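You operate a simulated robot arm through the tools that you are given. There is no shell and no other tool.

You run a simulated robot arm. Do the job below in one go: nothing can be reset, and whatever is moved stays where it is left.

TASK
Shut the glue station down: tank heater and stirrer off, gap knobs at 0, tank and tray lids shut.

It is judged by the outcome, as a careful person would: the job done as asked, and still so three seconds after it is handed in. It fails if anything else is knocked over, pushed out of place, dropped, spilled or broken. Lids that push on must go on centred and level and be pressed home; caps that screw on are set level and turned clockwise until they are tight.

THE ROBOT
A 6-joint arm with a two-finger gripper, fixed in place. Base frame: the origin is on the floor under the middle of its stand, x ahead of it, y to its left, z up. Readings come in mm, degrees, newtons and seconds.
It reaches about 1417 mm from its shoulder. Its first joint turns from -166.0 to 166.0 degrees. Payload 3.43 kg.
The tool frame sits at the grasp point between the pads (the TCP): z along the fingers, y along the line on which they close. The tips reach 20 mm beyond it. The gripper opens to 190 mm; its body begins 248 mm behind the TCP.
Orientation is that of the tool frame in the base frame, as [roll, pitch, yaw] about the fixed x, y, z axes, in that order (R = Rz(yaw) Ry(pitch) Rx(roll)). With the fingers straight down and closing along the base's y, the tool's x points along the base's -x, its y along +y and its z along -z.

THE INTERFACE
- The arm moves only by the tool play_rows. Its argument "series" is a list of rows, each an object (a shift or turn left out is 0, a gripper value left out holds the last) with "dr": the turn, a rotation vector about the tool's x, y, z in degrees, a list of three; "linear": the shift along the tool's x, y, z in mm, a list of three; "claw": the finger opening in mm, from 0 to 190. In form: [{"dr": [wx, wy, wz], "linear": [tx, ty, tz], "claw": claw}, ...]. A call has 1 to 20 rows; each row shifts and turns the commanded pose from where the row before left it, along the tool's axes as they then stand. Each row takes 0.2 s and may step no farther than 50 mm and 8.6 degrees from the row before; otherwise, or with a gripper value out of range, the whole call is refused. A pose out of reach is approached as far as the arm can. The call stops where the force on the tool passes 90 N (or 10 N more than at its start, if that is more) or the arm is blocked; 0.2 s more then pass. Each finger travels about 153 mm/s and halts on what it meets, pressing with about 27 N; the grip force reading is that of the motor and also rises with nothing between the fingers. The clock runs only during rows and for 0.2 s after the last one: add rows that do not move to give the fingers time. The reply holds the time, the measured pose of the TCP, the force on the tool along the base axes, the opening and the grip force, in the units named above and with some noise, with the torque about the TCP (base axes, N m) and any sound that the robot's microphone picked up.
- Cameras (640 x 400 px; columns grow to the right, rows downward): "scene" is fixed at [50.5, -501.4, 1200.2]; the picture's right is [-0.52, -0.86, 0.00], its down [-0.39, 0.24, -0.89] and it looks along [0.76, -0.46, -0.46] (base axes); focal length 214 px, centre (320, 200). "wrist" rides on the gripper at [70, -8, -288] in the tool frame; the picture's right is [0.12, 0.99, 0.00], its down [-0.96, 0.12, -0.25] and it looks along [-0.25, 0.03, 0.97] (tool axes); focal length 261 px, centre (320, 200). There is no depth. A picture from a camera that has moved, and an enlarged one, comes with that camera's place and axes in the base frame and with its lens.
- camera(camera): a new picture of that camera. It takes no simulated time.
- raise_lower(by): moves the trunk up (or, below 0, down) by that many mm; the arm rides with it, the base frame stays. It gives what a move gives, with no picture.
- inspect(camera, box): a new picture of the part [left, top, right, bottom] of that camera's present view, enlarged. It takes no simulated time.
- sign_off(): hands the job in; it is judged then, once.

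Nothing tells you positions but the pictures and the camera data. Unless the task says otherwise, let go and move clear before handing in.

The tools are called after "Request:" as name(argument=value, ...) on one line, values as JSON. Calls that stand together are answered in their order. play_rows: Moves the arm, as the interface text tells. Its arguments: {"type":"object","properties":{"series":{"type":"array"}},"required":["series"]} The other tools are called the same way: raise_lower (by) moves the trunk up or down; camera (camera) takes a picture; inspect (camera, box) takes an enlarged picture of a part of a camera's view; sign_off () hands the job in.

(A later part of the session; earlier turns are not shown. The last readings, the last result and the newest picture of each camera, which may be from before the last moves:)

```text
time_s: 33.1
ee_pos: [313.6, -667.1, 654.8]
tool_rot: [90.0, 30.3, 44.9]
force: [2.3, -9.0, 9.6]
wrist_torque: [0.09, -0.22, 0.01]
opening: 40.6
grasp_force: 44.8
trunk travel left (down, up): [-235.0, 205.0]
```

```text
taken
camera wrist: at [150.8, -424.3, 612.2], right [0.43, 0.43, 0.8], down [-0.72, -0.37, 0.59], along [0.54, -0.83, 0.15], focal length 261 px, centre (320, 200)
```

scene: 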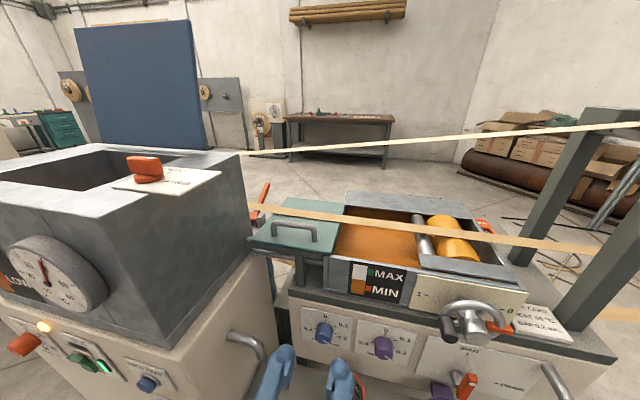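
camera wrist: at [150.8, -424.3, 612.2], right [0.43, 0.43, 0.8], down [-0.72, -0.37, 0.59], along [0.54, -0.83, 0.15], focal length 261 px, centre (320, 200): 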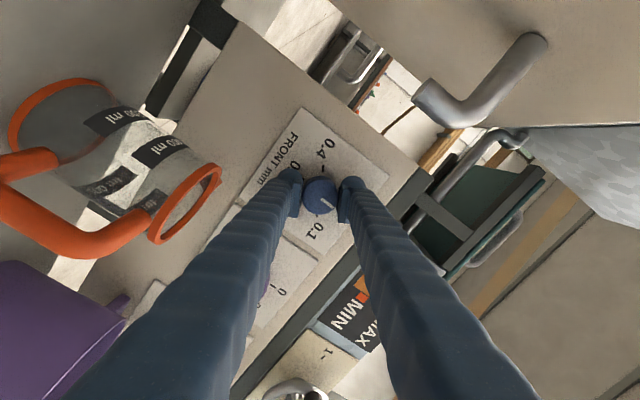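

Request:
inspect(camera="wrist", box=[270, 130, 390, 240])

Request:
inspect(camera="scene", box=[290, 300, 360, 360])

```text
3.64 times, centred on (330, 185) of wrist
camera zoom: at [150.8, -424.3, 612.2], right [0.43, 0.43, 0.8], down [-0.72, -0.37, 0.59], along [0.54, -0.83, 0.15], focal length 948 px, centre (284, 254)
```

zoom: 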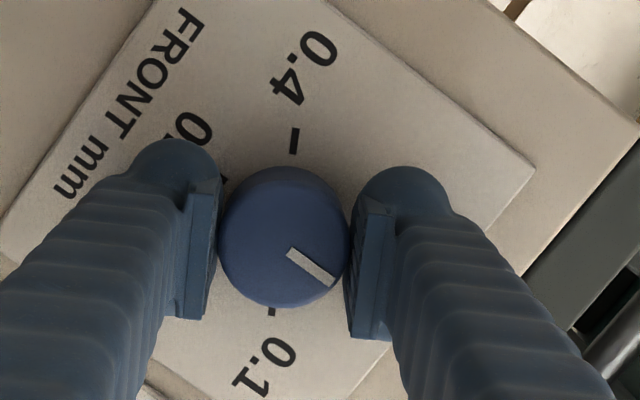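

```text
6.67 times, centred on (325, 330) of scene
camera zoom: at [50.5, -501.4, 1200.2], right [-0.52, -0.86, 0.0], down [-0.39, 0.24, -0.89], along [0.76, -0.46, -0.46], focal length 1430 px, centre (287, -667)
```

zoom: 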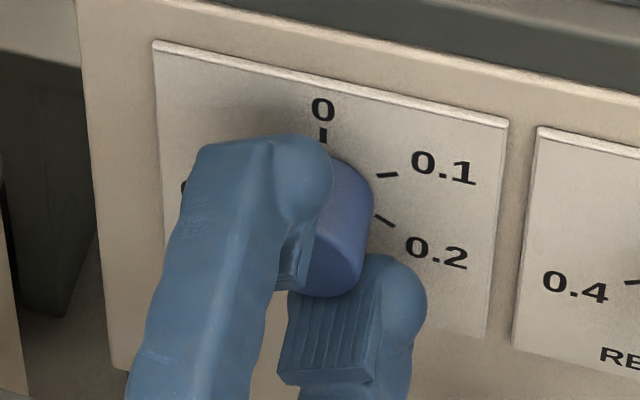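

The knob followed without slipping and the pointer looks to be at 0. I'll let go, back out, and check it clearly.

Request:
play_rows(series=[{"claw": 75}, {}, {"linear": [0, 0, -30]}, {"linear": [0, 0, -30]}, {"linear": [0, 0, -30]}])

Request:
inspect(camera="wrist", box=[260, 130, 380, 240])

Request:
inspect(camera="scene", box=[290, 300, 360, 360])

```text
time_s: 34.3
ee_pos: [250.6, -602.4, 655.5]
tool_rot: [90.1, 30.2, 45.0]
force: [-0.2, -0.6, 0.6]
wrist_torque: [-0.02, 0.01, -0.04]
opening: 74.8
grasp_force: 0.1
trunk travel left (down, up): [-235.0, 205.0]
```

```text
3.64 times, centred on (320, 185) of wrist
camera zoom: at [88.0, -358.8, 612.5], right [0.43, 0.42, 0.8], down [-0.72, -0.37, 0.58], along [0.55, -0.82, 0.15], focal length 948 px, centre (320, 254)
```

zoom: 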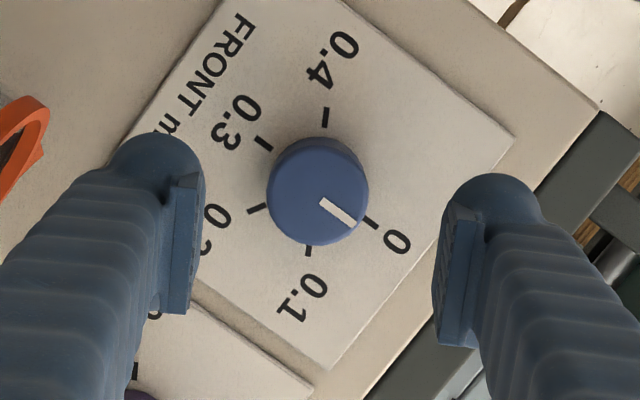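

```text
6.67 times, centred on (325, 330) of scene
camera zoom: at [50.5, -501.4, 1200.2], right [-0.52, -0.86, 0.0], down [-0.39, 0.24, -0.89], along [0.76, -0.46, -0.46], focal length 1430 px, centre (287, -667)
```

zoom: 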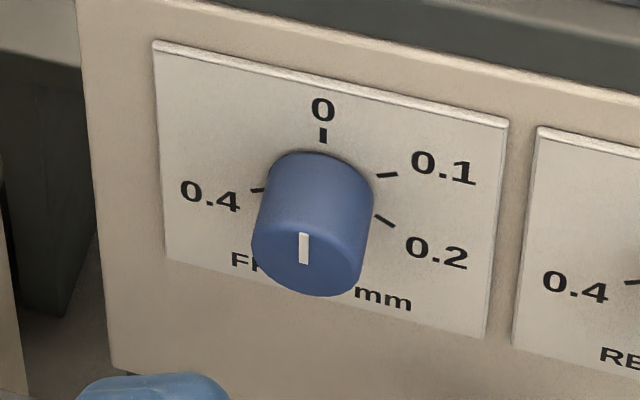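

The front gap knob now reads 0. Next I'll roll back +120° and shift 145 mm right to the rear knob.

Request:
play_rows(series=[{"dr": [0, 0, 8]}, {"dr": [0, 0, 8]}, {"dr": [0, 0, 8]}, {"dr": [0, 0, 8]}, {"dr": [0, 0, 8]}, {"dr": [0, 0, 8]}, {"dr": [0, 0, 8]}, {"dr": [0, 0, 8]}, {"dr": [0, 0, 8]}, {"dr": [0, 0, 8]}, {"dr": [0, 0, 8]}, {"dr": [0, 0, 8]}, {"dr": [0, 0, 8]}, {"dr": [0, 0, 8]}, {"dr": [0, 0, 8]}, {"linear": [0, 48.3, 0]}, {"linear": [0, 48.3, 0]}, {"linear": [0, 48.3, 0]}])

Request:
camera(camera="wrist")

Request:
inspect(camera="wrist", box=[260, 140, 380, 240])

```text
time_s: 38.1
ee_pos: [147.1, -707.6, 652.6]
tool_rot: [127.1, -89.8, 8.0]
force: [0.5, 0.1, 0.3]
wrist_torque: [-0.05, -0.02, -0.02]
opening: 75.2
grasp_force: 0.0
trunk travel left (down, up): [-235.0, 205.0]
```

```text
taken
camera wrist: at [-50.1, -498.4, 723.7], right [-0.7, -0.7, 0.12], down [-0.26, 0.09, -0.96], along [0.66, -0.71, -0.25], focal length 261 px, centre (320, 200)
```

wrist: 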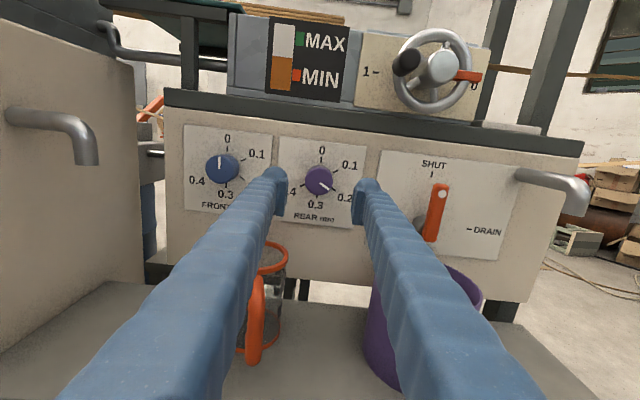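

```text
4.00 times, centred on (320, 190) of wrist
camera zoom: at [-50.1, -498.4, 723.7], right [-0.7, -0.7, 0.12], down [-0.26, 0.09, -0.96], along [0.66, -0.71, -0.25], focal length 1043 px, centre (320, 240)
```

zoom: 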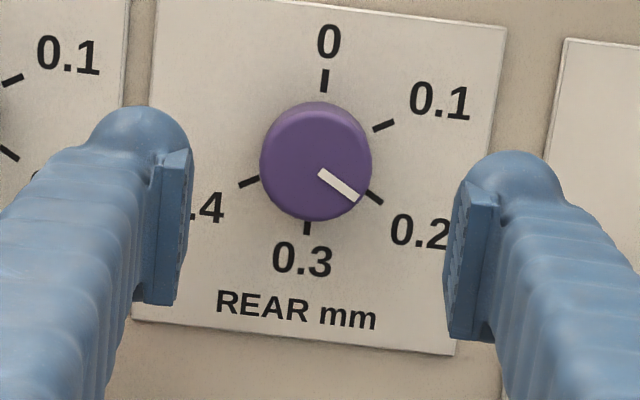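

The rear knob also reads 0.2, centred at about s=394.5, z=655. I'll make a small correction, go in and close.

Request:
play_rows(series=[{"linear": [2.3, -1.8, 20]}, {"linear": [0, 0, 30]}, {"linear": [0, 0, 25]}, {"linear": [0, 0, 14.5]}, {"claw": 34}, {}, {}])

Request:
inspect(camera="scene", box=[320, 300, 450, 390])

```text
time_s: 39.7
ee_pos: [213.0, -771.8, 656.8]
tool_rot: [115.8, -89.8, 19.0]
force: [1.5, -8.3, -3.5]
wrist_torque: [0.0, 0.03, -0.09]
opening: 40.6
grasp_force: 45.2
trunk travel left (down, up): [-235.0, 205.0]
```

```text
4.44 times, centred on (385, 345) of scene
camera zoom: at [50.5, -501.4, 1200.2], right [-0.52, -0.86, 0.0], down [-0.39, 0.24, -0.89], along [0.76, -0.46, -0.46], focal length 953 px, centre (31, -444)
```

zoom: 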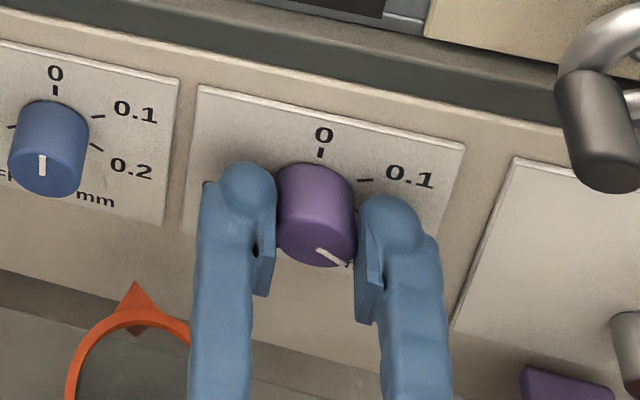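

I have a good grip on the rear knob. I'll turn it 120° counter-clockwise.

Request:
play_rows(series=[{"dr": [0, 0, -8]}, {"dr": [0, 0, -8]}, {"dr": [0, 0, -8]}, {"dr": [0, 0, -8]}, {"dr": [0, 0, -8]}, {"dr": [0, 0, -8]}, {"dr": [0, 0, -8]}, {"dr": [0, 0, -8]}, {"dr": [0, 0, -8]}, {"dr": [0, 0, -8]}, {"dr": [0, 0, -8]}, {"dr": [0, 0, -8]}, {"dr": [0, 0, -8]}, {"dr": [0, 0, -8]}, {"dr": [0, 0, -8]}, {}])

Request:
inspect(camera="wrist", box=[260, 130, 380, 240])

```text
time_s: 43.1
ee_pos: [211.9, -769.7, 654.3]
tool_rot: [90.5, 30.2, 45.2]
force: [8.5, -20.2, -30.8]
wrist_torque: [0.08, -0.03, -0.14]
opening: 40.8
grasp_force: 45.2
trunk travel left (down, up): [-235.0, 205.0]
```

```text
3.64 times, centred on (320, 185) of wrist
camera zoom: at [49.8, -525.0, 612.7], right [0.43, 0.42, 0.8], down [-0.72, -0.37, 0.58], along [0.55, -0.83, 0.14], focal length 948 px, centre (320, 254)
```

zoom: 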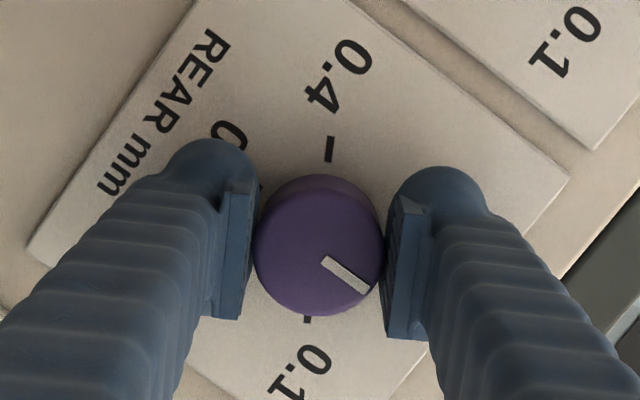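

The knob moved with the tool. I'll let go, back out and verify.

Request:
play_rows(series=[{"claw": 75}, {}, {"linear": [0, 0, -30]}, {"linear": [0, 0, -30]}, {"linear": [0, 0, -30]}])

Request:
inspect(camera="wrist", box=[260, 130, 380, 240])

Request:
inspect(camera="scene", box=[290, 300, 430, 390])

```text
time_s: 44.3
ee_pos: [147.9, -704.0, 658.7]
tool_rot: [90.1, 30.2, 44.9]
force: [0.0, -0.3, -0.1]
wrist_torque: [-0.03, -0.01, 0.02]
opening: 74.9
grasp_force: 0.1
trunk travel left (down, up): [-235.0, 205.0]
```

```text
3.64 times, centred on (320, 185) of wrist
camera zoom: at [-14.9, -460.8, 614.7], right [0.43, 0.42, 0.8], down [-0.72, -0.37, 0.58], along [0.54, -0.83, 0.15], focal length 948 px, centre (320, 254)
```

zoom: 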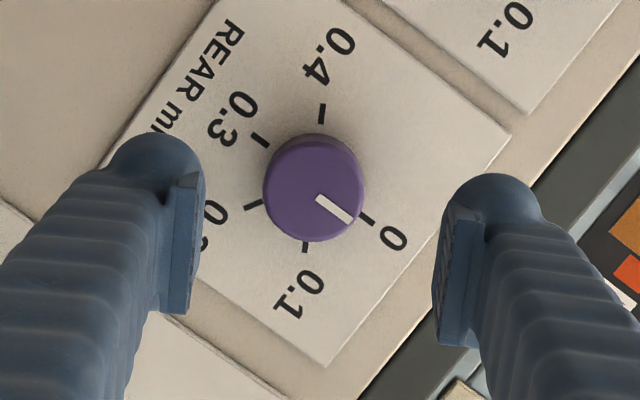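

```text
4.44 times, centred on (360, 345) of scene
camera zoom: at [50.5, -501.4, 1200.2], right [-0.52, -0.86, 0.0], down [-0.39, 0.24, -0.89], along [0.76, -0.46, -0.46], focal length 953 px, centre (142, -444)
```

zoom: 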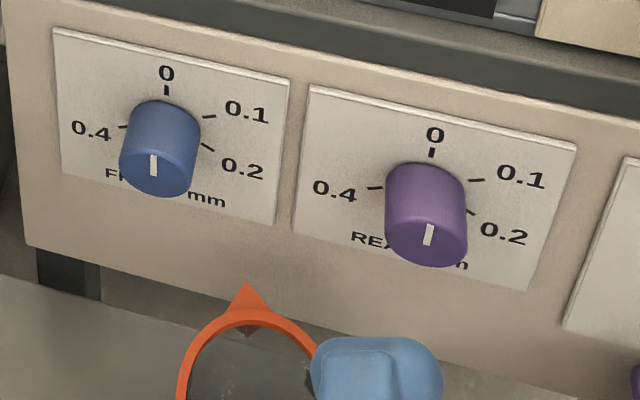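

Both gap knobs are at 0. Before working on the tray lid I'll roll the camera back on top, back off, raise the trunk for reach, and look at the lid area up close.

Request:
play_rows(series=[{"linear": [0, 0, -20]}, {"linear": [0, 0, -20], "claw": 0}, {"dr": [0, 0, 8]}, {"dr": [0, 0, 8]}, {"dr": [0, 0, 8]}, {"dr": [0, 0, 8]}, {"dr": [0, 0, 8]}, {"dr": [0, 0, 8]}, {"dr": [0, 0, 8]}, {"dr": [0, 0, 8]}, {"dr": [0, 0, 8]}, {"dr": [0, 0, 8]}, {"dr": [0, 0, 8]}, {"dr": [0, 0, 8]}, {"dr": [0, 0, 8]}, {"dr": [0, 0, 8]}, {"dr": [0, 0, 8]}])

Request:
raise_lower(by=205)

Request:
camera(camera="wrist")

```text
time_s: 47.9
ee_pos: [121.1, -676.2, 656.6]
tool_rot: [154.1, -90.0, -19.1]
force: [0.3, 0.0, 0.6]
wrist_torque: [0.0, 0.0, -0.01]
opening: 0.1
grasp_force: 27.0
trunk travel left (down, up): [-235.0, 205.0]
```

```text
time_s: 50.1
ee_pos: [120.8, -676.8, 862.1]
tool_rot: [112.3, -89.9, 22.5]
force: [0.4, -0.4, 0.7]
wrist_torque: [-0.02, -0.02, 0.02]
opening: 0.2
grasp_force: 27.4
trunk travel left (down, up): [-440.0, 0.0]
```

```text
taken
camera wrist: at [-75.8, -467.1, 932.3], right [-0.7, -0.7, 0.12], down [-0.26, 0.09, -0.96], along [0.66, -0.71, -0.25], focal length 261 px, centre (320, 200)
```

wrist: 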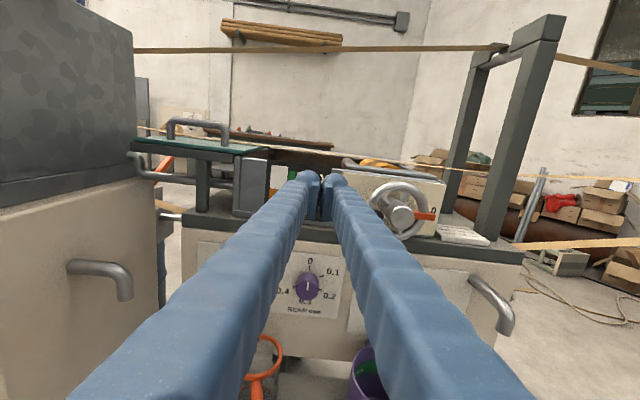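

Clear. I'll move up and left to look down on the tray lid from in front.

Request:
play_rows(series=[{"linear": [30, -30, 0]}, {"linear": [30, -30, 0]}, {"linear": [30, -30, 0]}, {"linear": [30, -30, 0]}, {"linear": [30, -30, 0]}])

Request:
camera(camera="wrist")

Request:
inspect(camera="wrist", box=[120, 150, 320, 275])

Request:
inspect(camera="wrist", box=[280, 150, 520, 300])

```text
time_s: 51.3
ee_pos: [228.1, -567.8, 1013.4]
tool_rot: [109.9, -89.7, 25.1]
force: [0.2, 0.0, -1.0]
wrist_torque: [-0.03, 0.03, 0.0]
opening: 0.2
grasp_force: 27.1
trunk travel left (down, up): [-440.0, 0.0]
```

```text
taken
camera wrist: at [31.3, -359.2, 1084.3], right [-0.7, -0.7, 0.12], down [-0.26, 0.09, -0.96], along [0.66, -0.71, -0.25], focal length 261 px, centre (320, 200)
```

wrist: 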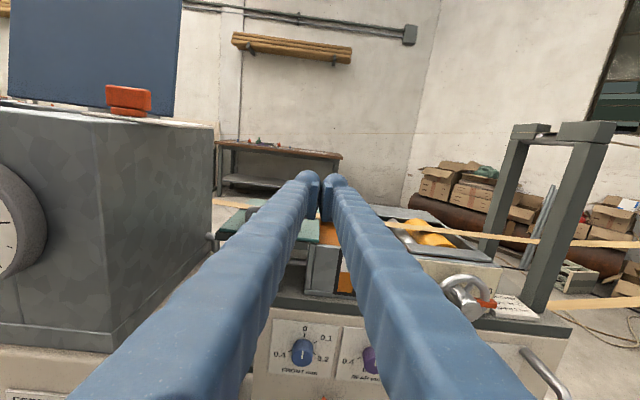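

```text
3.20 times, centred on (220, 212) of wrist
camera zoom: at [31.3, -359.2, 1084.3], right [-0.7, -0.7, 0.12], down [-0.26, 0.09, -0.96], along [0.66, -0.71, -0.25], focal length 834 px, centre (640, 160)
```

zoom: 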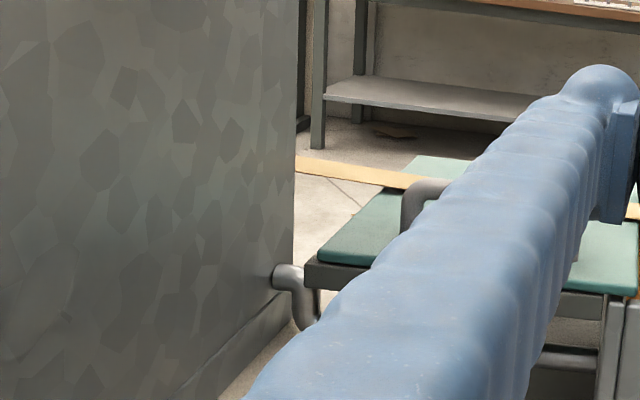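

```text
2.67 times, centred on (400, 225) of wrist
camera zoom: at [31.3, -359.2, 1084.3], right [-0.7, -0.7, 0.12], down [-0.26, 0.09, -0.96], along [0.66, -0.71, -0.25], focal length 695 px, centre (107, 133)
```

zoom: 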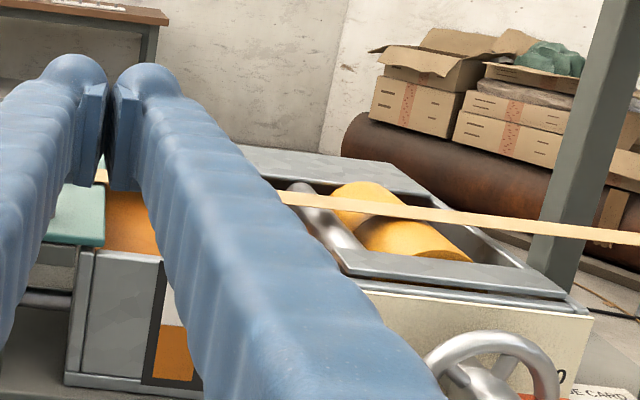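

Plan for the tray lid: turn the closed fingers edge-on so they are tall and narrow, enter just left of the handle's left leg, and push right. I'll roll +90° here first.

Request:
play_rows(series=[{"dr": [0, 0, 8.2]}, {"dr": [0, 0, 8.2]}, {"dr": [0, 0, 8.2]}, {"dr": [0, 0, 8.2]}, {"dr": [0, 0, 8.2]}, {"dr": [0, 0, 8.2]}, {"dr": [0, 0, 8.2]}, {"dr": [0, 0, 8.2]}, {"dr": [0, 0, 8.2]}, {"dr": [0, 0, 8.2]}, {"dr": [0, 0, 8.0]}])

Request:
camera(camera="wrist")

```text
time_s: 53.7
ee_pos: [228.0, -571.2, 1011.3]
tool_rot: [-90.1, 0.1, -135.2]
force: [-0.2, 0.5, 0.1]
wrist_torque: [0.02, 0.01, -0.02]
opening: 0.1
grasp_force: 26.7
trunk travel left (down, up): [-440.0, 0.0]
```

```text
taken
camera wrist: at [-25.0, -417.0, 1020.5], right [-0.09, -0.08, -0.99], down [0.51, 0.85, -0.12], along [0.86, -0.51, -0.03], focal length 261 px, centre (320, 200)
```

wrist: 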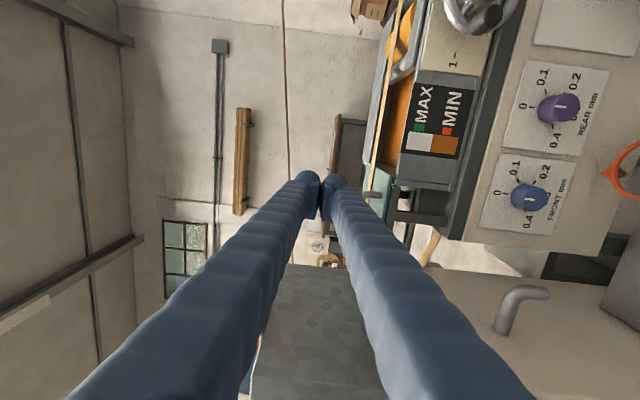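

Request:
inspect(camera="wrist", box=[330, 150, 450, 250])

```text
4.00 times, centred on (390, 200) of wrist
camera zoom: at [-25.0, -417.0, 1020.5], right [-0.09, -0.08, -0.99], down [0.51, 0.85, -0.12], along [0.86, -0.51, -0.03], focal length 1043 px, centre (40, 200)
```

zoom: 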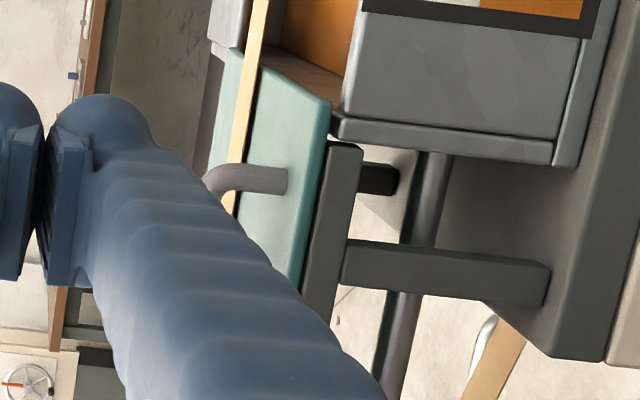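

The handle's left leg is at about s=102–110 and its top at z≈920; the lid surface is at z≈883. I'll go forward above the lid, with a slight yaw so the gripper body stays away from the tank, then shift left past the handle.

Request:
play_rows(series=[{"dr": [0, -7.5, 0]}, {"dr": [0, -7.5, 0]}, {"linear": [10, 0, 40]}, {"linear": [10, 0, 40]}, {"linear": [10, 0, 40]}, {"linear": [10, 0, 40]}])

```text
time_s: 55.1
ee_pos: [349.8, -683.2, 1012.2]
tool_rot: [-90.2, -0.3, -120.0]
force: [-0.4, 0.5, -0.9]
wrist_torque: [-0.03, -0.02, -0.01]
opening: 0.0
grasp_force: 27.4
trunk travel left (down, up): [-440.0, 0.0]
```

Request:
play_rows(series=[{"linear": [-34.2, 0, 22.1]}, {"linear": [-34.2, 0, 22.1]}, {"linear": [-34.2, 0, 22.1]}, {"linear": [-34.2, 0, 22.1]}])

Request:
camera(camera="wrist")

Request:
inspect(camera="scene", box=[200, 140, 400, 265])

```text
time_s: 56.1
ee_pos: [493.8, -610.0, 1010.0]
tool_rot: [-90.2, -0.2, -120.1]
force: [0.9, -0.4, -0.9]
wrist_torque: [0.0, 0.01, -0.05]
opening: 0.0
grasp_force: 27.0
trunk travel left (down, up): [-440.0, 0.0]
```

```text
taken
camera wrist: at [209.7, -526.9, 1020.0], right [-0.06, -0.1, -0.99], down [0.27, 0.96, -0.12], along [0.96, -0.27, -0.03], focal length 261 px, centre (320, 200)
```

wrist: 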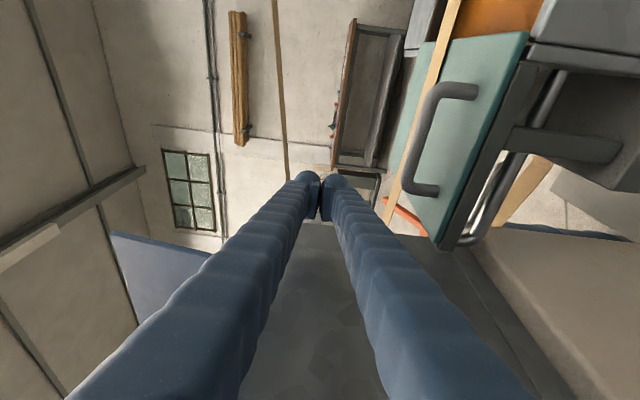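

```text
3.20 times, centred on (300, 202) of scene
camera zoom: at [50.5, -501.4, 1200.2], right [-0.52, -0.86, 0.0], down [-0.39, 0.24, -0.89], along [0.76, -0.46, -0.46], focal length 686 px, centre (384, 192)
```

zoom: 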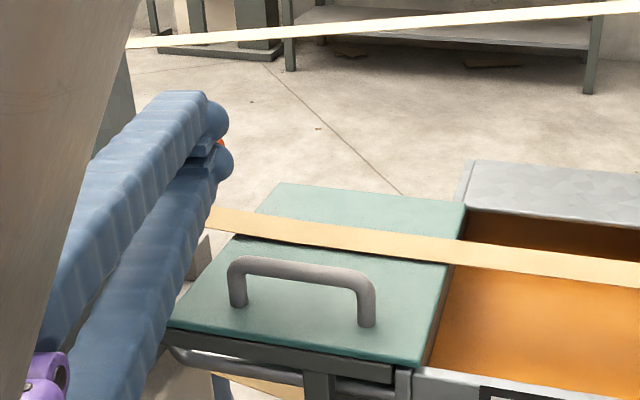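

I'm just left of the handle, 90 mm above. I need to check the finger width against the leg clearance before going down.

Request:
inspect(camera="wrist", box=[280, 150, 460, 260])

```text
3.56 times, centred on (370, 205) of wrist
camera zoom: at [209.7, -526.9, 1020.0], right [-0.06, -0.1, -0.99], down [0.27, 0.96, -0.12], along [0.96, -0.27, -0.03], focal length 927 px, centre (142, 182)
```

zoom: 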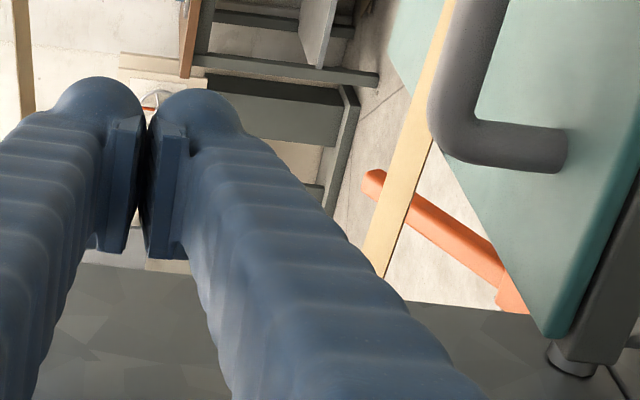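

The fingers are about 22 mm half-width there, so I'll shift another 12 mm left before lowering beside the leg.

Request:
play_rows(series=[{"linear": [-11.6, 0, 3.1]}, {"linear": [0, 30, 0]}, {"linear": [0, 30, 0]}, {"linear": [0, 25, 0]}])

Request:
camera(camera="wrist")

Request:
inspect(camera="scene", box=[220, 170, 380, 270])

```text
time_s: 57.1
ee_pos: [501.4, -602.2, 925.5]
tool_rot: [-90.2, -0.2, -120.1]
force: [0.4, -0.6, -0.6]
wrist_torque: [0.02, 0.02, 0.0]
opening: 0.0
grasp_force: 26.5
trunk travel left (down, up): [-440.0, 0.0]
```

```text
taken
camera wrist: at [217.2, -519.8, 934.5], right [-0.06, -0.1, -0.99], down [0.27, 0.96, -0.12], along [0.96, -0.27, -0.03], focal length 261 px, centre (320, 200)
```

wrist: 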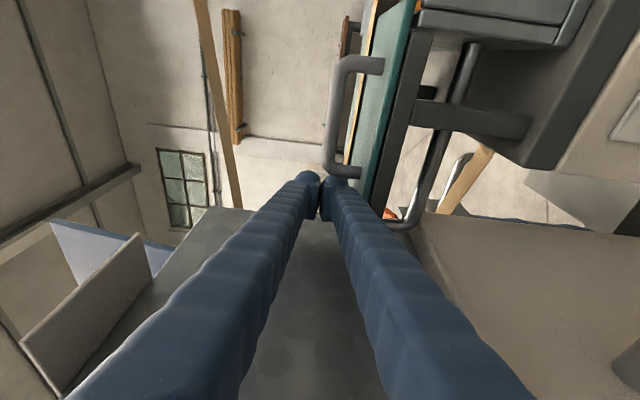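

```text
4.00 times, centred on (300, 220) of scene
camera zoom: at [50.5, -501.4, 1200.2], right [-0.52, -0.86, 0.0], down [-0.39, 0.24, -0.89], along [0.76, -0.46, -0.46], focal length 858 px, centre (400, 120)
```

zoom: 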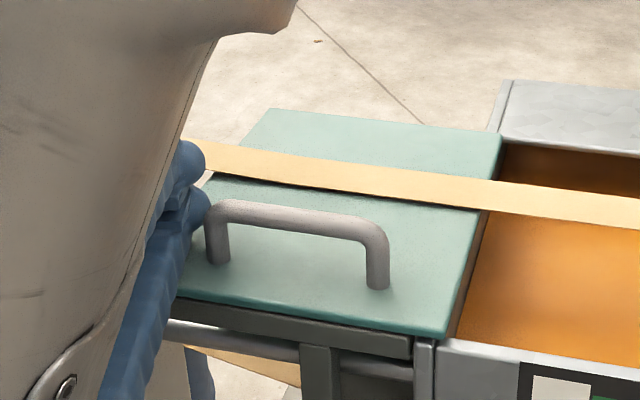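

The closed fingers sit just left of the handle leg without touching the lid. I'll start pushing right, slowly.

Request:
play_rows(series=[{"linear": [9.7, 0, -2.6]}, {"linear": [9.7, 0, -2.6]}, {"linear": [9.7, 0, -2.6]}, {"linear": [9.7, 0, -2.6]}])

Request:
inspect(camera="scene", box=[220, 170, 460, 320])

```text
time_s: 58.1
ee_pos: [471.3, -633.0, 925.7]
tool_rot: [-90.1, -0.1, -120.1]
force: [0.8, -0.6, -0.1]
wrist_torque: [-0.01, -0.01, 0.0]
opening: 0.2
grasp_force: 26.7
trunk travel left (down, up): [-440.0, 0.0]
```

```text
2.67 times, centred on (340, 245) of scene
camera zoom: at [50.5, -501.4, 1200.2], right [-0.52, -0.86, 0.0], down [-0.39, 0.24, -0.89], along [0.76, -0.46, -0.46], focal length 572 px, centre (267, 80)
```

zoom: 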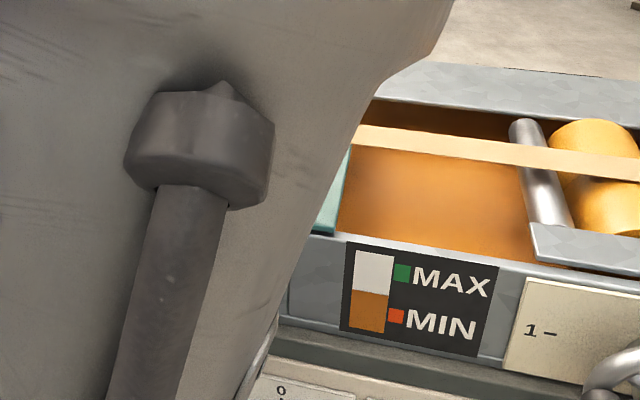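

The lid slides freely with almost no force. Continuing.

Request:
play_rows(series=[{"linear": [14.5, 0, -3.9]}, {"linear": [14.5, 0, -3.9]}, {"linear": [14.5, 0, -3.9]}, {"linear": [14.5, 0, -3.9]}, {"linear": [14.5, 0, -3.9]}, {"linear": [14.5, 0, -3.9]}, {"linear": [14.5, 0, -3.9]}, {"linear": [14.5, 0, -3.9]}])

Request:
camera(camera="wrist")

Request:
inspect(camera="scene", box=[260, 170, 500, 320])

```text
time_s: 59.9
ee_pos: [385.6, -716.7, 925.7]
tool_rot: [-90.1, -0.2, -120.1]
force: [0.0, 0.6, 0.4]
wrist_torque: [0.01, 0.03, 0.05]
opening: 0.1
grasp_force: 27.1
trunk travel left (down, up): [-440.0, 0.0]
```

```text
taken
camera wrist: at [102.4, -633.5, 935.5], right [-0.06, -0.1, -0.99], down [0.27, 0.96, -0.12], along [0.96, -0.27, -0.03], focal length 261 px, centre (320, 200)
```

wrist: 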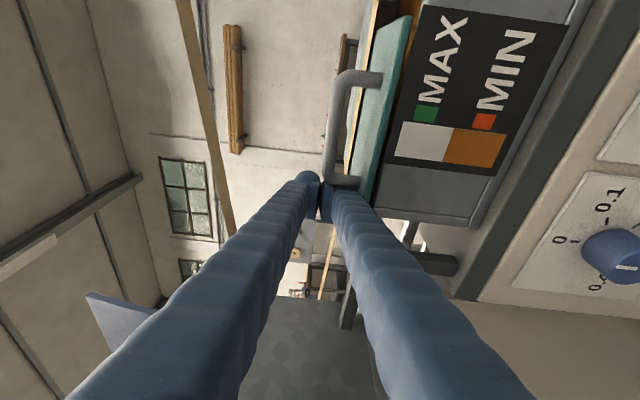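

```text
2.67 times, centred on (380, 245) of scene
camera zoom: at [50.5, -501.4, 1200.2], right [-0.52, -0.86, 0.0], down [-0.39, 0.24, -0.89], along [0.76, -0.46, -0.46], focal length 572 px, centre (160, 80)
```

zoom: 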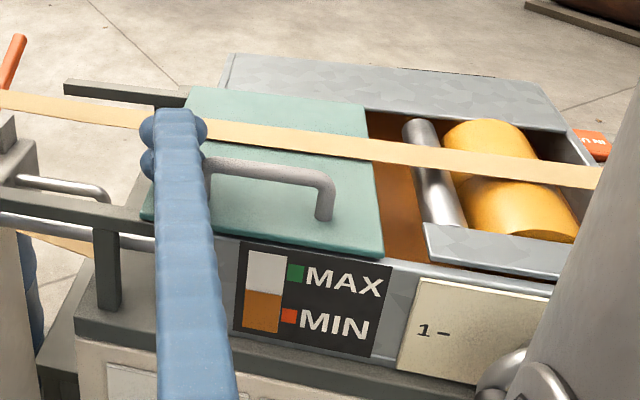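

About 45 mm remains. I'll finish the push in small steps and watch the force.

Request:
play_rows(series=[{"linear": [7.25, 0, -1.95]}, {"linear": [7.25, 0, -1.95]}, {"linear": [7.25, 0, -1.95]}, {"linear": [7.25, 0, -1.95]}, {"linear": [7.25, 0, -1.95]}])

Request:
inspect(camera="scene", box=[260, 170, 500, 320])

```text
time_s: 61.1
ee_pos: [363.5, -738.2, 926.9]
tool_rot: [-90.1, -0.1, -119.5]
force: [27.1, 22.7, 11.4]
wrist_torque: [0.07, 0.05, -0.12]
opening: 0.0
grasp_force: 26.8
trunk travel left (down, up): [-440.0, 0.0]
```

```text
2.67 times, centred on (380, 245) of scene
camera zoom: at [50.5, -501.4, 1200.2], right [-0.52, -0.86, 0.0], down [-0.39, 0.24, -0.89], along [0.76, -0.46, -0.46], focal length 572 px, centre (160, 80)
```

zoom: 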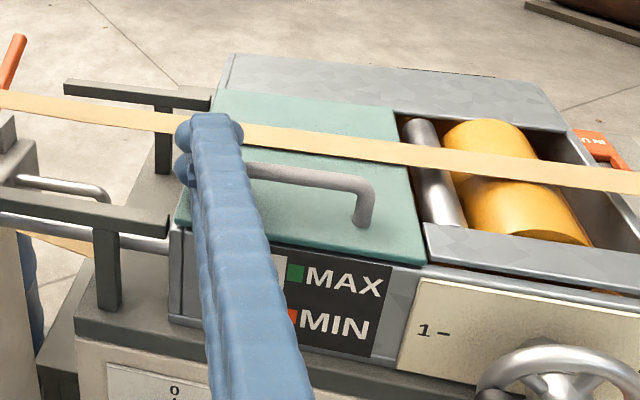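

The lid reached its stop (about 35 N of resistance) with its edges lined up with the tray. I'll back off and lift clear to check.

Request:
play_rows(series=[{"linear": [-14, 0, 3]}, {"linear": [0, -40, 0]}, {"linear": [0, -40, 0]}, {"linear": [0, -20, -30]}, {"linear": [0, 0, -40]}, {"linear": [0, 0, -40]}])

Request:
camera(camera="wrist")

Request:
camera(camera="scene")

Request:
inspect(camera="scene", box=[280, 180, 480, 300])

```text
time_s: 62.5
ee_pos: [274.1, -675.5, 1026.7]
tool_rot: [-90.1, 0.0, -120.2]
force: [0.7, -0.5, 1.4]
wrist_torque: [-0.01, -0.04, 0.03]
opening: 0.2
grasp_force: 27.1
trunk travel left (down, up): [-440.0, 0.0]
```

```text
taken
camera wrist: at [-9.9, -592.6, 1035.5], right [-0.06, -0.1, -0.99], down [0.27, 0.96, -0.12], along [0.96, -0.27, -0.03], focal length 261 px, centre (320, 200)
```

wrist: 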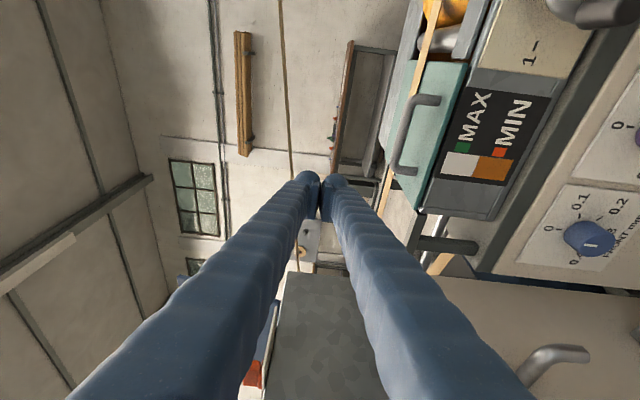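

```text
taken
```

scene: 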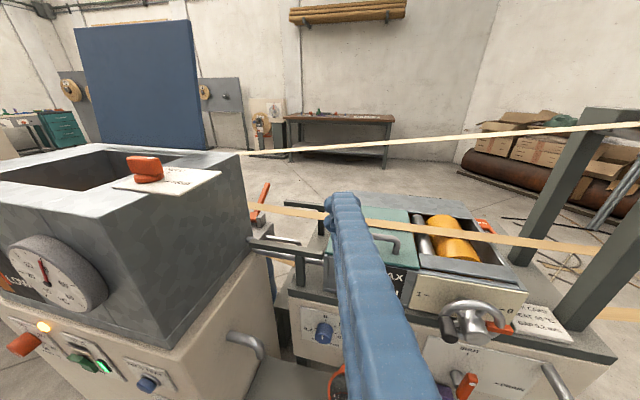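

```text
3.20 times, centred on (380, 240) of scene
camera zoom: at [50.5, -501.4, 1200.2], right [-0.52, -0.86, 0.0], down [-0.39, 0.24, -0.89], along [0.76, -0.46, -0.46], focal length 686 px, centre (128, 72)
```

zoom: 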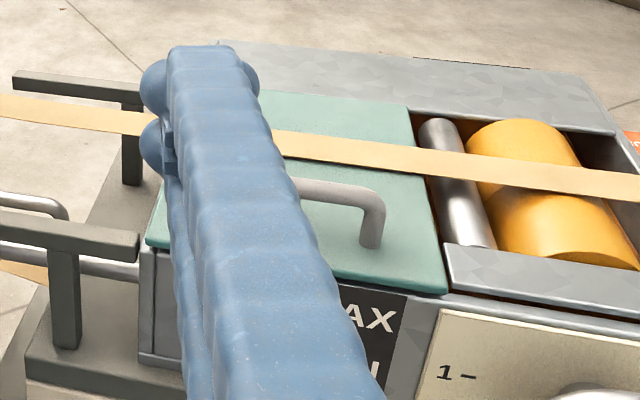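

The tray lid is shut. Next I need to cross to the tank side, which means getting the tool pointing down again. I'll first move to open space on the right, then lower the trunk while raising the arm so it has room to reconfigure.

Request:
play_rows(series=[{"linear": [30.6, 0, -35]}, {"linear": [30.6, 0, -35]}, {"linear": [30.6, 0, -35]}, {"linear": [30.6, 0, -35]}, {"linear": [30.6, 0, -35]}, {"linear": [0, -40, 0]}, {"linear": [0, -40, 0]}, {"linear": [0, -40, 0]}, {"linear": [0, -40, 0]}])

Request:
raise_lower(by=-150)

```text
time_s: 64.5
ee_pos: [47.4, -718.1, 1188.6]
tool_rot: [-90.1, -0.2, -120.0]
force: [0.7, 0.2, -0.1]
wrist_torque: [0.01, 0.02, -0.06]
opening: 0.0
grasp_force: 26.4
trunk travel left (down, up): [-440.0, 0.0]
```

```text
time_s: 66.2
ee_pos: [46.8, -720.1, 1038.4]
tool_rot: [-90.1, -0.2, -120.0]
force: [0.3, -0.2, -0.6]
wrist_torque: [0.05, 0.02, -0.02]
opening: 0.0
grasp_force: 26.7
trunk travel left (down, up): [-290.0, 150.0]
```

Request:
play_rows(series=[{"linear": [0, -40, 0]}, {"linear": [0, -40, 0]}, {"linear": [0, -40, 0]}, {"linear": [0, -40, 0]}])

Request:
raise_lower(by=-150)

Request:
play_rows(series=[{"linear": [0, -40, 0]}, {"linear": [0, -40, 0]}, {"linear": [0, -40, 0]}, {"linear": [0, -40, 0]}])

```text
time_s: 67.2
ee_pos: [48.2, -718.5, 1198.9]
tool_rot: [-90.1, 0.0, -120.0]
force: [0.7, 0.9, 0.3]
wrist_torque: [0.0, 0.03, 0.03]
opening: 0.0
grasp_force: 27.0
trunk travel left (down, up): [-290.0, 150.0]
```

```text
time_s: 69.0
ee_pos: [47.6, -719.3, 1049.0]
tool_rot: [-90.1, -0.2, -120.1]
force: [0.7, 0.4, 0.2]
wrist_torque: [0.02, -0.01, -0.04]
opening: 0.0
grasp_force: 27.4
trunk travel left (down, up): [-140.0, 300.0]
```

```text
time_s: 70.0
ee_pos: [49.4, -719.7, 1207.7]
tool_rot: [-90.1, -0.2, -120.0]
force: [-0.6, 1.4, 0.2]
wrist_torque: [0.0, -0.03, 0.06]
opening: 0.0
grasp_force: 27.1
trunk travel left (down, up): [-140.0, 300.0]
```

Reach is fine here. I'll try pitching the tool down to vertical at this spot (TCP fixed, open space).

Request:
play_rows(series=[{"dr": [-8.2, 0, 0]}, {"dr": [-8.2, 0, 0]}, {"dr": [-8.2, 0, 0]}, {"dr": [-8.2, 0, 0]}, {"dr": [-8.2, 0, 0]}, {"dr": [-8.2, 0, 0]}, {"dr": [-8.2, 0, 0]}, {"dr": [-8.2, 0, 0]}, {"dr": [-8.2, 0, 0]}, {"dr": [-8.2, 0, 0]}, {"dr": [-7.8, 0, 0]}])

Request:
camera(camera="wrist")

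```text
time_s: 72.4
ee_pos: [45.3, -714.8, 1203.4]
tool_rot: [-144.4, -0.4, -119.7]
force: [0.1, 0.3, -0.2]
wrist_torque: [0.0, 0.02, 0.01]
opening: 0.0
grasp_force: 26.7
out of reach, approached as far as the arm can: row 7, 8, 9, 10, 11
trunk travel left (down, up): [-140.0, 300.0]
```

```text
taken
camera wrist: at [-128.0, -695.1, 1441.7], right [-0.76, 0.29, -0.58], down [0.27, 0.95, 0.13], along [0.59, -0.06, -0.81], focal length 261 px, centre (320, 200)
```

wrist: 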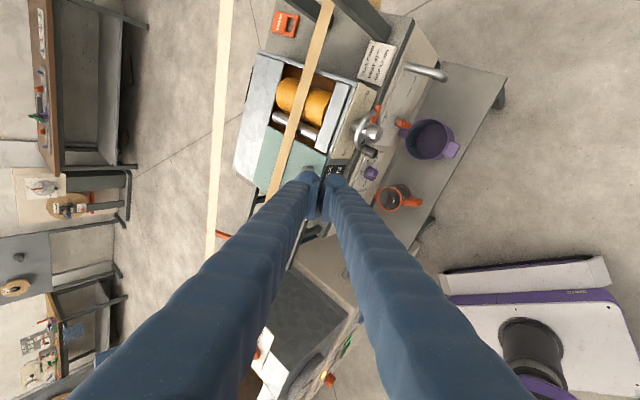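

That hit a joint limit on this roll. I'll roll the tool back by 90° to free the wrist and then continue pitching down.

Request:
play_rows(series=[{"dr": [0, 0, -8.2]}, {"dr": [0, 0, -8.2]}, {"dr": [0, 0, -8.2]}, {"dr": [0, 0, -8.2]}, {"dr": [0, 0, -8.2]}, {"dr": [0, 0, -8.2]}, {"dr": [0, 0, -8.2]}, {"dr": [0, 0, -8.2]}, {"dr": [0, 0, -8.2]}, {"dr": [0, 0, -8.2]}, {"dr": [0, 0, -8.0]}, {"dr": [0, -7, 0]}, {"dr": [0, -7, 0]}, {"dr": [0, -7, 0]}, {"dr": [0, -7, 0]}, {"dr": [0, -7, 0]}])

```text
time_s: 75.8
ee_pos: [45.8, -715.5, 1202.6]
tool_rot: [179.6, -0.6, -29.9]
force: [0.8, 0.1, 0.7]
wrist_torque: [0.01, 0.05, -0.01]
opening: 0.1
grasp_force: 26.6
trunk travel left (down, up): [-140.0, 300.0]
```

The tool is vertical again. Now I'll rise above the lid's height and turn so the fingers open across the lid's thickness (closing axis along the station's front-back direction).

Request:
play_rows(series=[{"linear": [0, 0, -40]}, {"linear": [0, 0, -40]}, {"linear": [0, 0, -40]}, {"linear": [0, 0, -40]}, {"linear": [0, 0, -40]}, {"linear": [0, 0, -40]}, {"dr": [0, 0, -8.3], "claw": 120}, {"dr": [0, 0, -8.3]}, {"dr": [0, 0, -8.3]}, {"dr": [0, 0, -8.3]}, {"dr": [0, 0, -8.3]}, {"dr": [0, 0, -8.3]}, {"dr": [0, 0, -8.3]}, {"dr": [0, 0, -8.3]}, {"dr": [0, 0, -8.5]}])

Request:
camera(camera="wrist")

```text
time_s: 79.0
ee_pos: [46.0, -709.4, 1438.7]
tool_rot: [179.1, 0.3, 45.3]
force: [0.3, 0.0, -0.4]
wrist_torque: [0.01, 0.06, -0.04]
opening: 119.8
grasp_force: 0.1
out of reach, approached as far as the arm can: row 6
trunk travel left (down, up): [-140.0, 300.0]
```

```text
taken
camera wrist: at [86.3, -649.1, 1725.2], right [0.79, -0.61, 0.01], down [-0.6, -0.76, 0.25], along [-0.14, -0.21, -0.97], focal length 261 px, centre (320, 200)
```

wrist: 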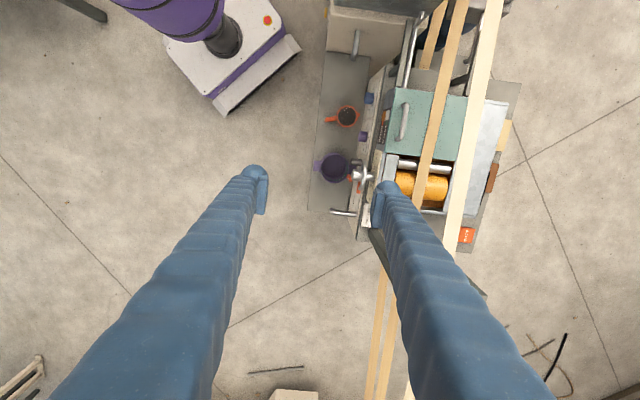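

The arm is near its upper reach at this trunk height. I'll raise the trunk back to the top in stages, keeping the tool near z≈1440.

Request:
play_rows(series=[{"dr": [0.9, 0.3, 0.3]}, {"linear": [0, 0, 45]}, {"linear": [0, 0, 45]}, {"linear": [0, 0, 45]}, {"linear": [0, 0, 45]}])

Request:
raise_lower(by=180)

Request:
play_rows(series=[{"linear": [0, 0, 45]}, {"linear": [0, 0, 45]}, {"linear": [0, 0, 30]}])

Request:
raise_lower(by=120)

```text
time_s: 80.2
ee_pos: [46.1, -706.1, 1256.6]
tool_rot: [-179.9, 0.0, 44.7]
force: [0.3, -0.3, -0.1]
wrist_torque: [-0.01, -0.01, 0.0]
opening: 120.1
grasp_force: 0.1
out of reach, approached as far as the arm can: row 1
trunk travel left (down, up): [-140.0, 300.0]
```

```text
time_s: 82.2
ee_pos: [46.0, -706.9, 1435.8]
tool_rot: [-179.8, -0.1, 44.8]
force: [0.5, 0.1, -0.5]
wrist_torque: [-0.03, -0.01, -0.01]
opening: 120.1
grasp_force: 0.1
trunk travel left (down, up): [-320.0, 120.0]
```

```text
time_s: 83.0
ee_pos: [44.9, -705.7, 1316.3]
tool_rot: [-180.0, 0.0, 44.8]
force: [-0.7, 0.4, -0.1]
wrist_torque: [-0.03, -0.02, -0.02]
opening: 120.0
grasp_force: 0.0
trunk travel left (down, up): [-320.0, 120.0]
```

```text
time_s: 84.5
ee_pos: [46.7, -706.6, 1436.0]
tool_rot: [-179.9, -0.1, 44.7]
force: [-0.4, 0.0, 0.1]
wrist_torque: [0.01, 0.0, -0.02]
opening: 120.0
grasp_force: 0.1
trunk travel left (down, up): [-440.0, 0.0]
```

Now I'll travel over the tank at z≈1436, above the raised lid, to look down on it.

Request:
play_rows(series=[{"linear": [46.4, 9.8, 0]}, {"linear": [46.4, 9.8, 0]}, {"linear": [46.4, 9.8, 0]}, {"linear": [46.4, 9.8, 0]}, {"linear": [46.4, 9.8, 0]}, {"linear": [46.4, 9.8, 0]}, {"linear": [46.4, 9.8, 0]}, {"linear": [46.4, 9.8, 0]}, {"linear": [46.4, 9.8, 0]}, {"linear": [46.4, 9.8, 0]}, {"linear": [46.4, 9.8, 0]}, {"linear": [46.4, 9.8, 0]}])

Request:
camera(camera="wrist")

Request:
camera(camera="scene")

```text
time_s: 87.1
ee_pos: [526.1, -397.6, 1435.8]
tool_rot: [-179.8, 0.0, 44.7]
force: [0.9, 0.5, 0.1]
wrist_torque: [-0.1, 0.16, 0.01]
opening: 120.2
grasp_force: 0.0
trunk travel left (down, up): [-440.0, 0.0]
```

```text
taken
camera wrist: at [571.3, -342.1, 1723.5], right [0.78, -0.62, 0.0], down [-0.6, -0.76, 0.25], along [-0.16, -0.19, -0.97], focal length 261 px, centre (320, 200)
```

wrist: 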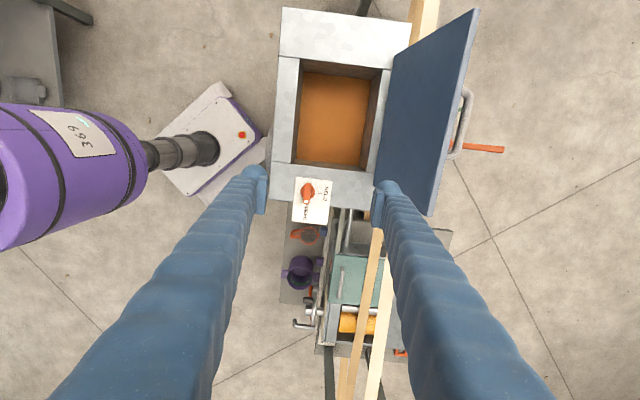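

```text
taken
```

scene: 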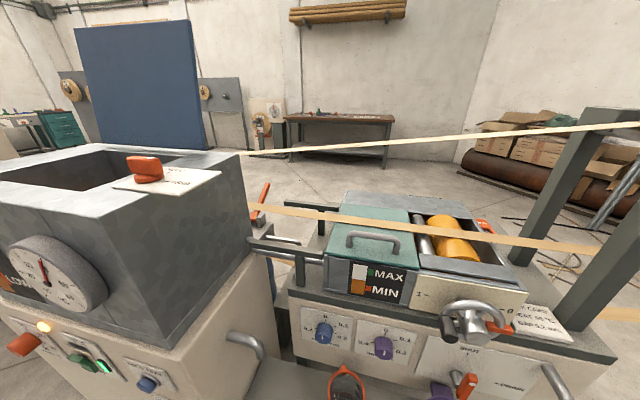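

Request:
inspect(camera="wrist", box=[340, 0, 540, 240])

Request:
inspect(camera="wrist", box=[430, 80, 530, 170])

Request:
inspect(camera="wrist", box=[270, 150, 390, 240])

```text
1.67 times, centred on (440, 120) of wrist
camera zoom: at [571.3, -342.1, 1723.5], right [0.78, -0.62, 0.0], down [-0.6, -0.76, 0.25], along [-0.16, -0.19, -0.97], focal length 434 px, centre (120, 333)
```

zoom: 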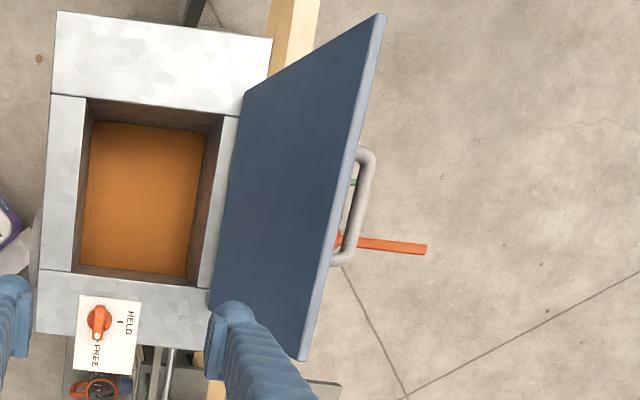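

```text
4.44 times, centred on (480, 125) of wrist
camera zoom: at [571.3, -342.1, 1723.5], right [0.78, -0.62, 0.0], down [-0.6, -0.76, 0.25], along [-0.16, -0.19, -0.97], focal length 1158 px, centre (-391, 533)
```

zoom: 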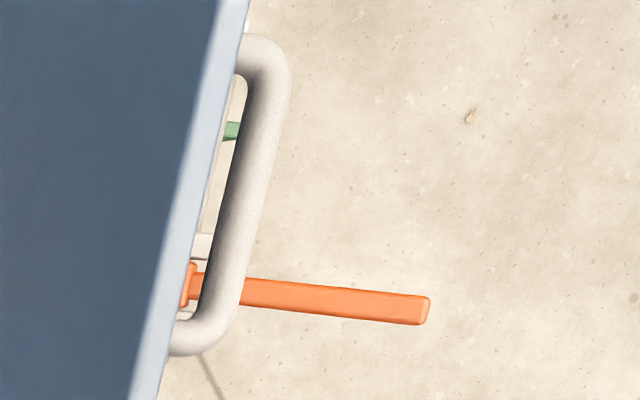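

```text
4.44 times, centred on (330, 195) of wrist
camera zoom: at [571.3, -342.1, 1723.5], right [0.78, -0.62, 0.0], down [-0.6, -0.76, 0.25], along [-0.16, -0.19, -0.97], focal length 1158 px, centre (276, 222)
```

zoom: 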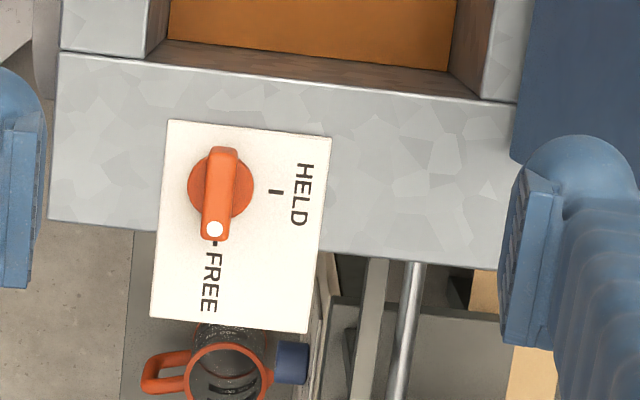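

The pointer is clearly at FREE, the lid is about 235 mm tall leaning back ~12°, and its handle is centred on its back face. I'll straddle the lid's top edge near its left end, away from the handle, and walk it over. First I'll roll 180° so the wrist joint is mid-range.

Request:
play_rows(series=[{"dr": [0, 0, -8.5]}, {"dr": [0, 0, -8.5]}, {"dr": [0, 0, -8.5]}, {"dr": [0, 0, -8.5]}, {"dr": [0, 0, -8.5]}, {"dr": [0, 0, -8.5]}, {"dr": [0, 0, -8.5]}, {"dr": [0, 0, -8.5]}, {"dr": [0, 0, -8.5]}, {"dr": [0, 0, -8.5]}, {"dr": [0, 0, -8.5]}, {"dr": [0, 0, -8.5]}, {"dr": [0, 0, -8.5]}, {"dr": [0, 0, -8.5]}, {"dr": [0, 0, -8.5]}, {"dr": [0, 0, -8.5]}, {"dr": [0, 0, -8.5]}, {"dr": [0, 0, -8.5]}, {"dr": [0, 0, -8.5]}, {"dr": [0, 0, -8.5]}])

Request:
raise_lower(by=-100)

```text
time_s: 91.3
ee_pos: [523.7, -397.4, 1436.3]
tool_rot: [179.8, 0.0, -145.1]
force: [1.0, 0.6, 0.7]
wrist_torque: [0.0, 0.01, 0.01]
opening: 120.4
grasp_force: 0.0
trunk travel left (down, up): [-440.0, 0.0]
```

```text
time_s: 92.6
ee_pos: [524.6, -397.1, 1337.1]
tool_rot: [179.9, 0.1, -145.2]
force: [0.6, 0.3, 0.4]
wrist_torque: [-0.01, -0.02, -0.02]
opening: 120.4
grasp_force: 0.0
trunk travel left (down, up): [-340.0, 100.0]
```

Request:
play_rows(series=[{"dr": [0, 0, -5.1], "linear": [0, 0, -35]}, {"dr": [0, 0, -5.1], "linear": [0, 0, -35]}, {"linear": [0, 0, -30]}])

Request:
raise_lower(by=-100)

Request:
play_rows(series=[{"linear": [0, 0, -35]}, {"linear": [0, 0, -35]}, {"linear": [0, 0, -30]}])

Request:
raise_lower(by=-100)

Request:
play_rows(series=[{"linear": [0, 0, -35]}, {"linear": [0, 0, -35]}])

```text
time_s: 93.4
ee_pos: [523.4, -399.5, 1436.8]
tool_rot: [179.9, 0.0, -134.8]
force: [-0.4, -0.8, 0.1]
wrist_torque: [-0.01, -0.05, -0.01]
opening: 120.0
grasp_force: 0.1
trunk travel left (down, up): [-340.0, 100.0]
```

```text
time_s: 94.7
ee_pos: [523.8, -399.2, 1335.5]
tool_rot: [179.9, 0.0, -135.0]
force: [-0.1, 0.5, 0.3]
wrist_torque: [-0.04, 0.0, 0.04]
opening: 120.1
grasp_force: 0.1
trunk travel left (down, up): [-240.0, 200.0]
```

```text
time_s: 95.5
ee_pos: [523.5, -399.6, 1435.8]
tool_rot: [179.9, 0.0, -135.0]
force: [-0.7, -0.1, 0.5]
wrist_torque: [0.03, -0.02, 0.0]
opening: 120.2
grasp_force: 0.0
trunk travel left (down, up): [-240.0, 200.0]
```

```text
time_s: 96.9
ee_pos: [523.4, -399.6, 1336.8]
tool_rot: [179.9, 0.1, -135.0]
force: [-0.2, -0.1, -0.2]
wrist_torque: [-0.03, 0.01, -0.02]
opening: 120.1
grasp_force: 0.1
trunk travel left (down, up): [-140.0, 300.0]
```

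```text
time_s: 97.5
ee_pos: [524.0, -398.7, 1406.5]
tool_rot: [180.0, 0.0, -134.9]
force: [0.1, 0.5, 0.8]
wrist_torque: [-0.01, 0.01, -0.03]
opening: 120.1
grasp_force: 0.1
trunk travel left (down, up): [-140.0, 300.0]
```

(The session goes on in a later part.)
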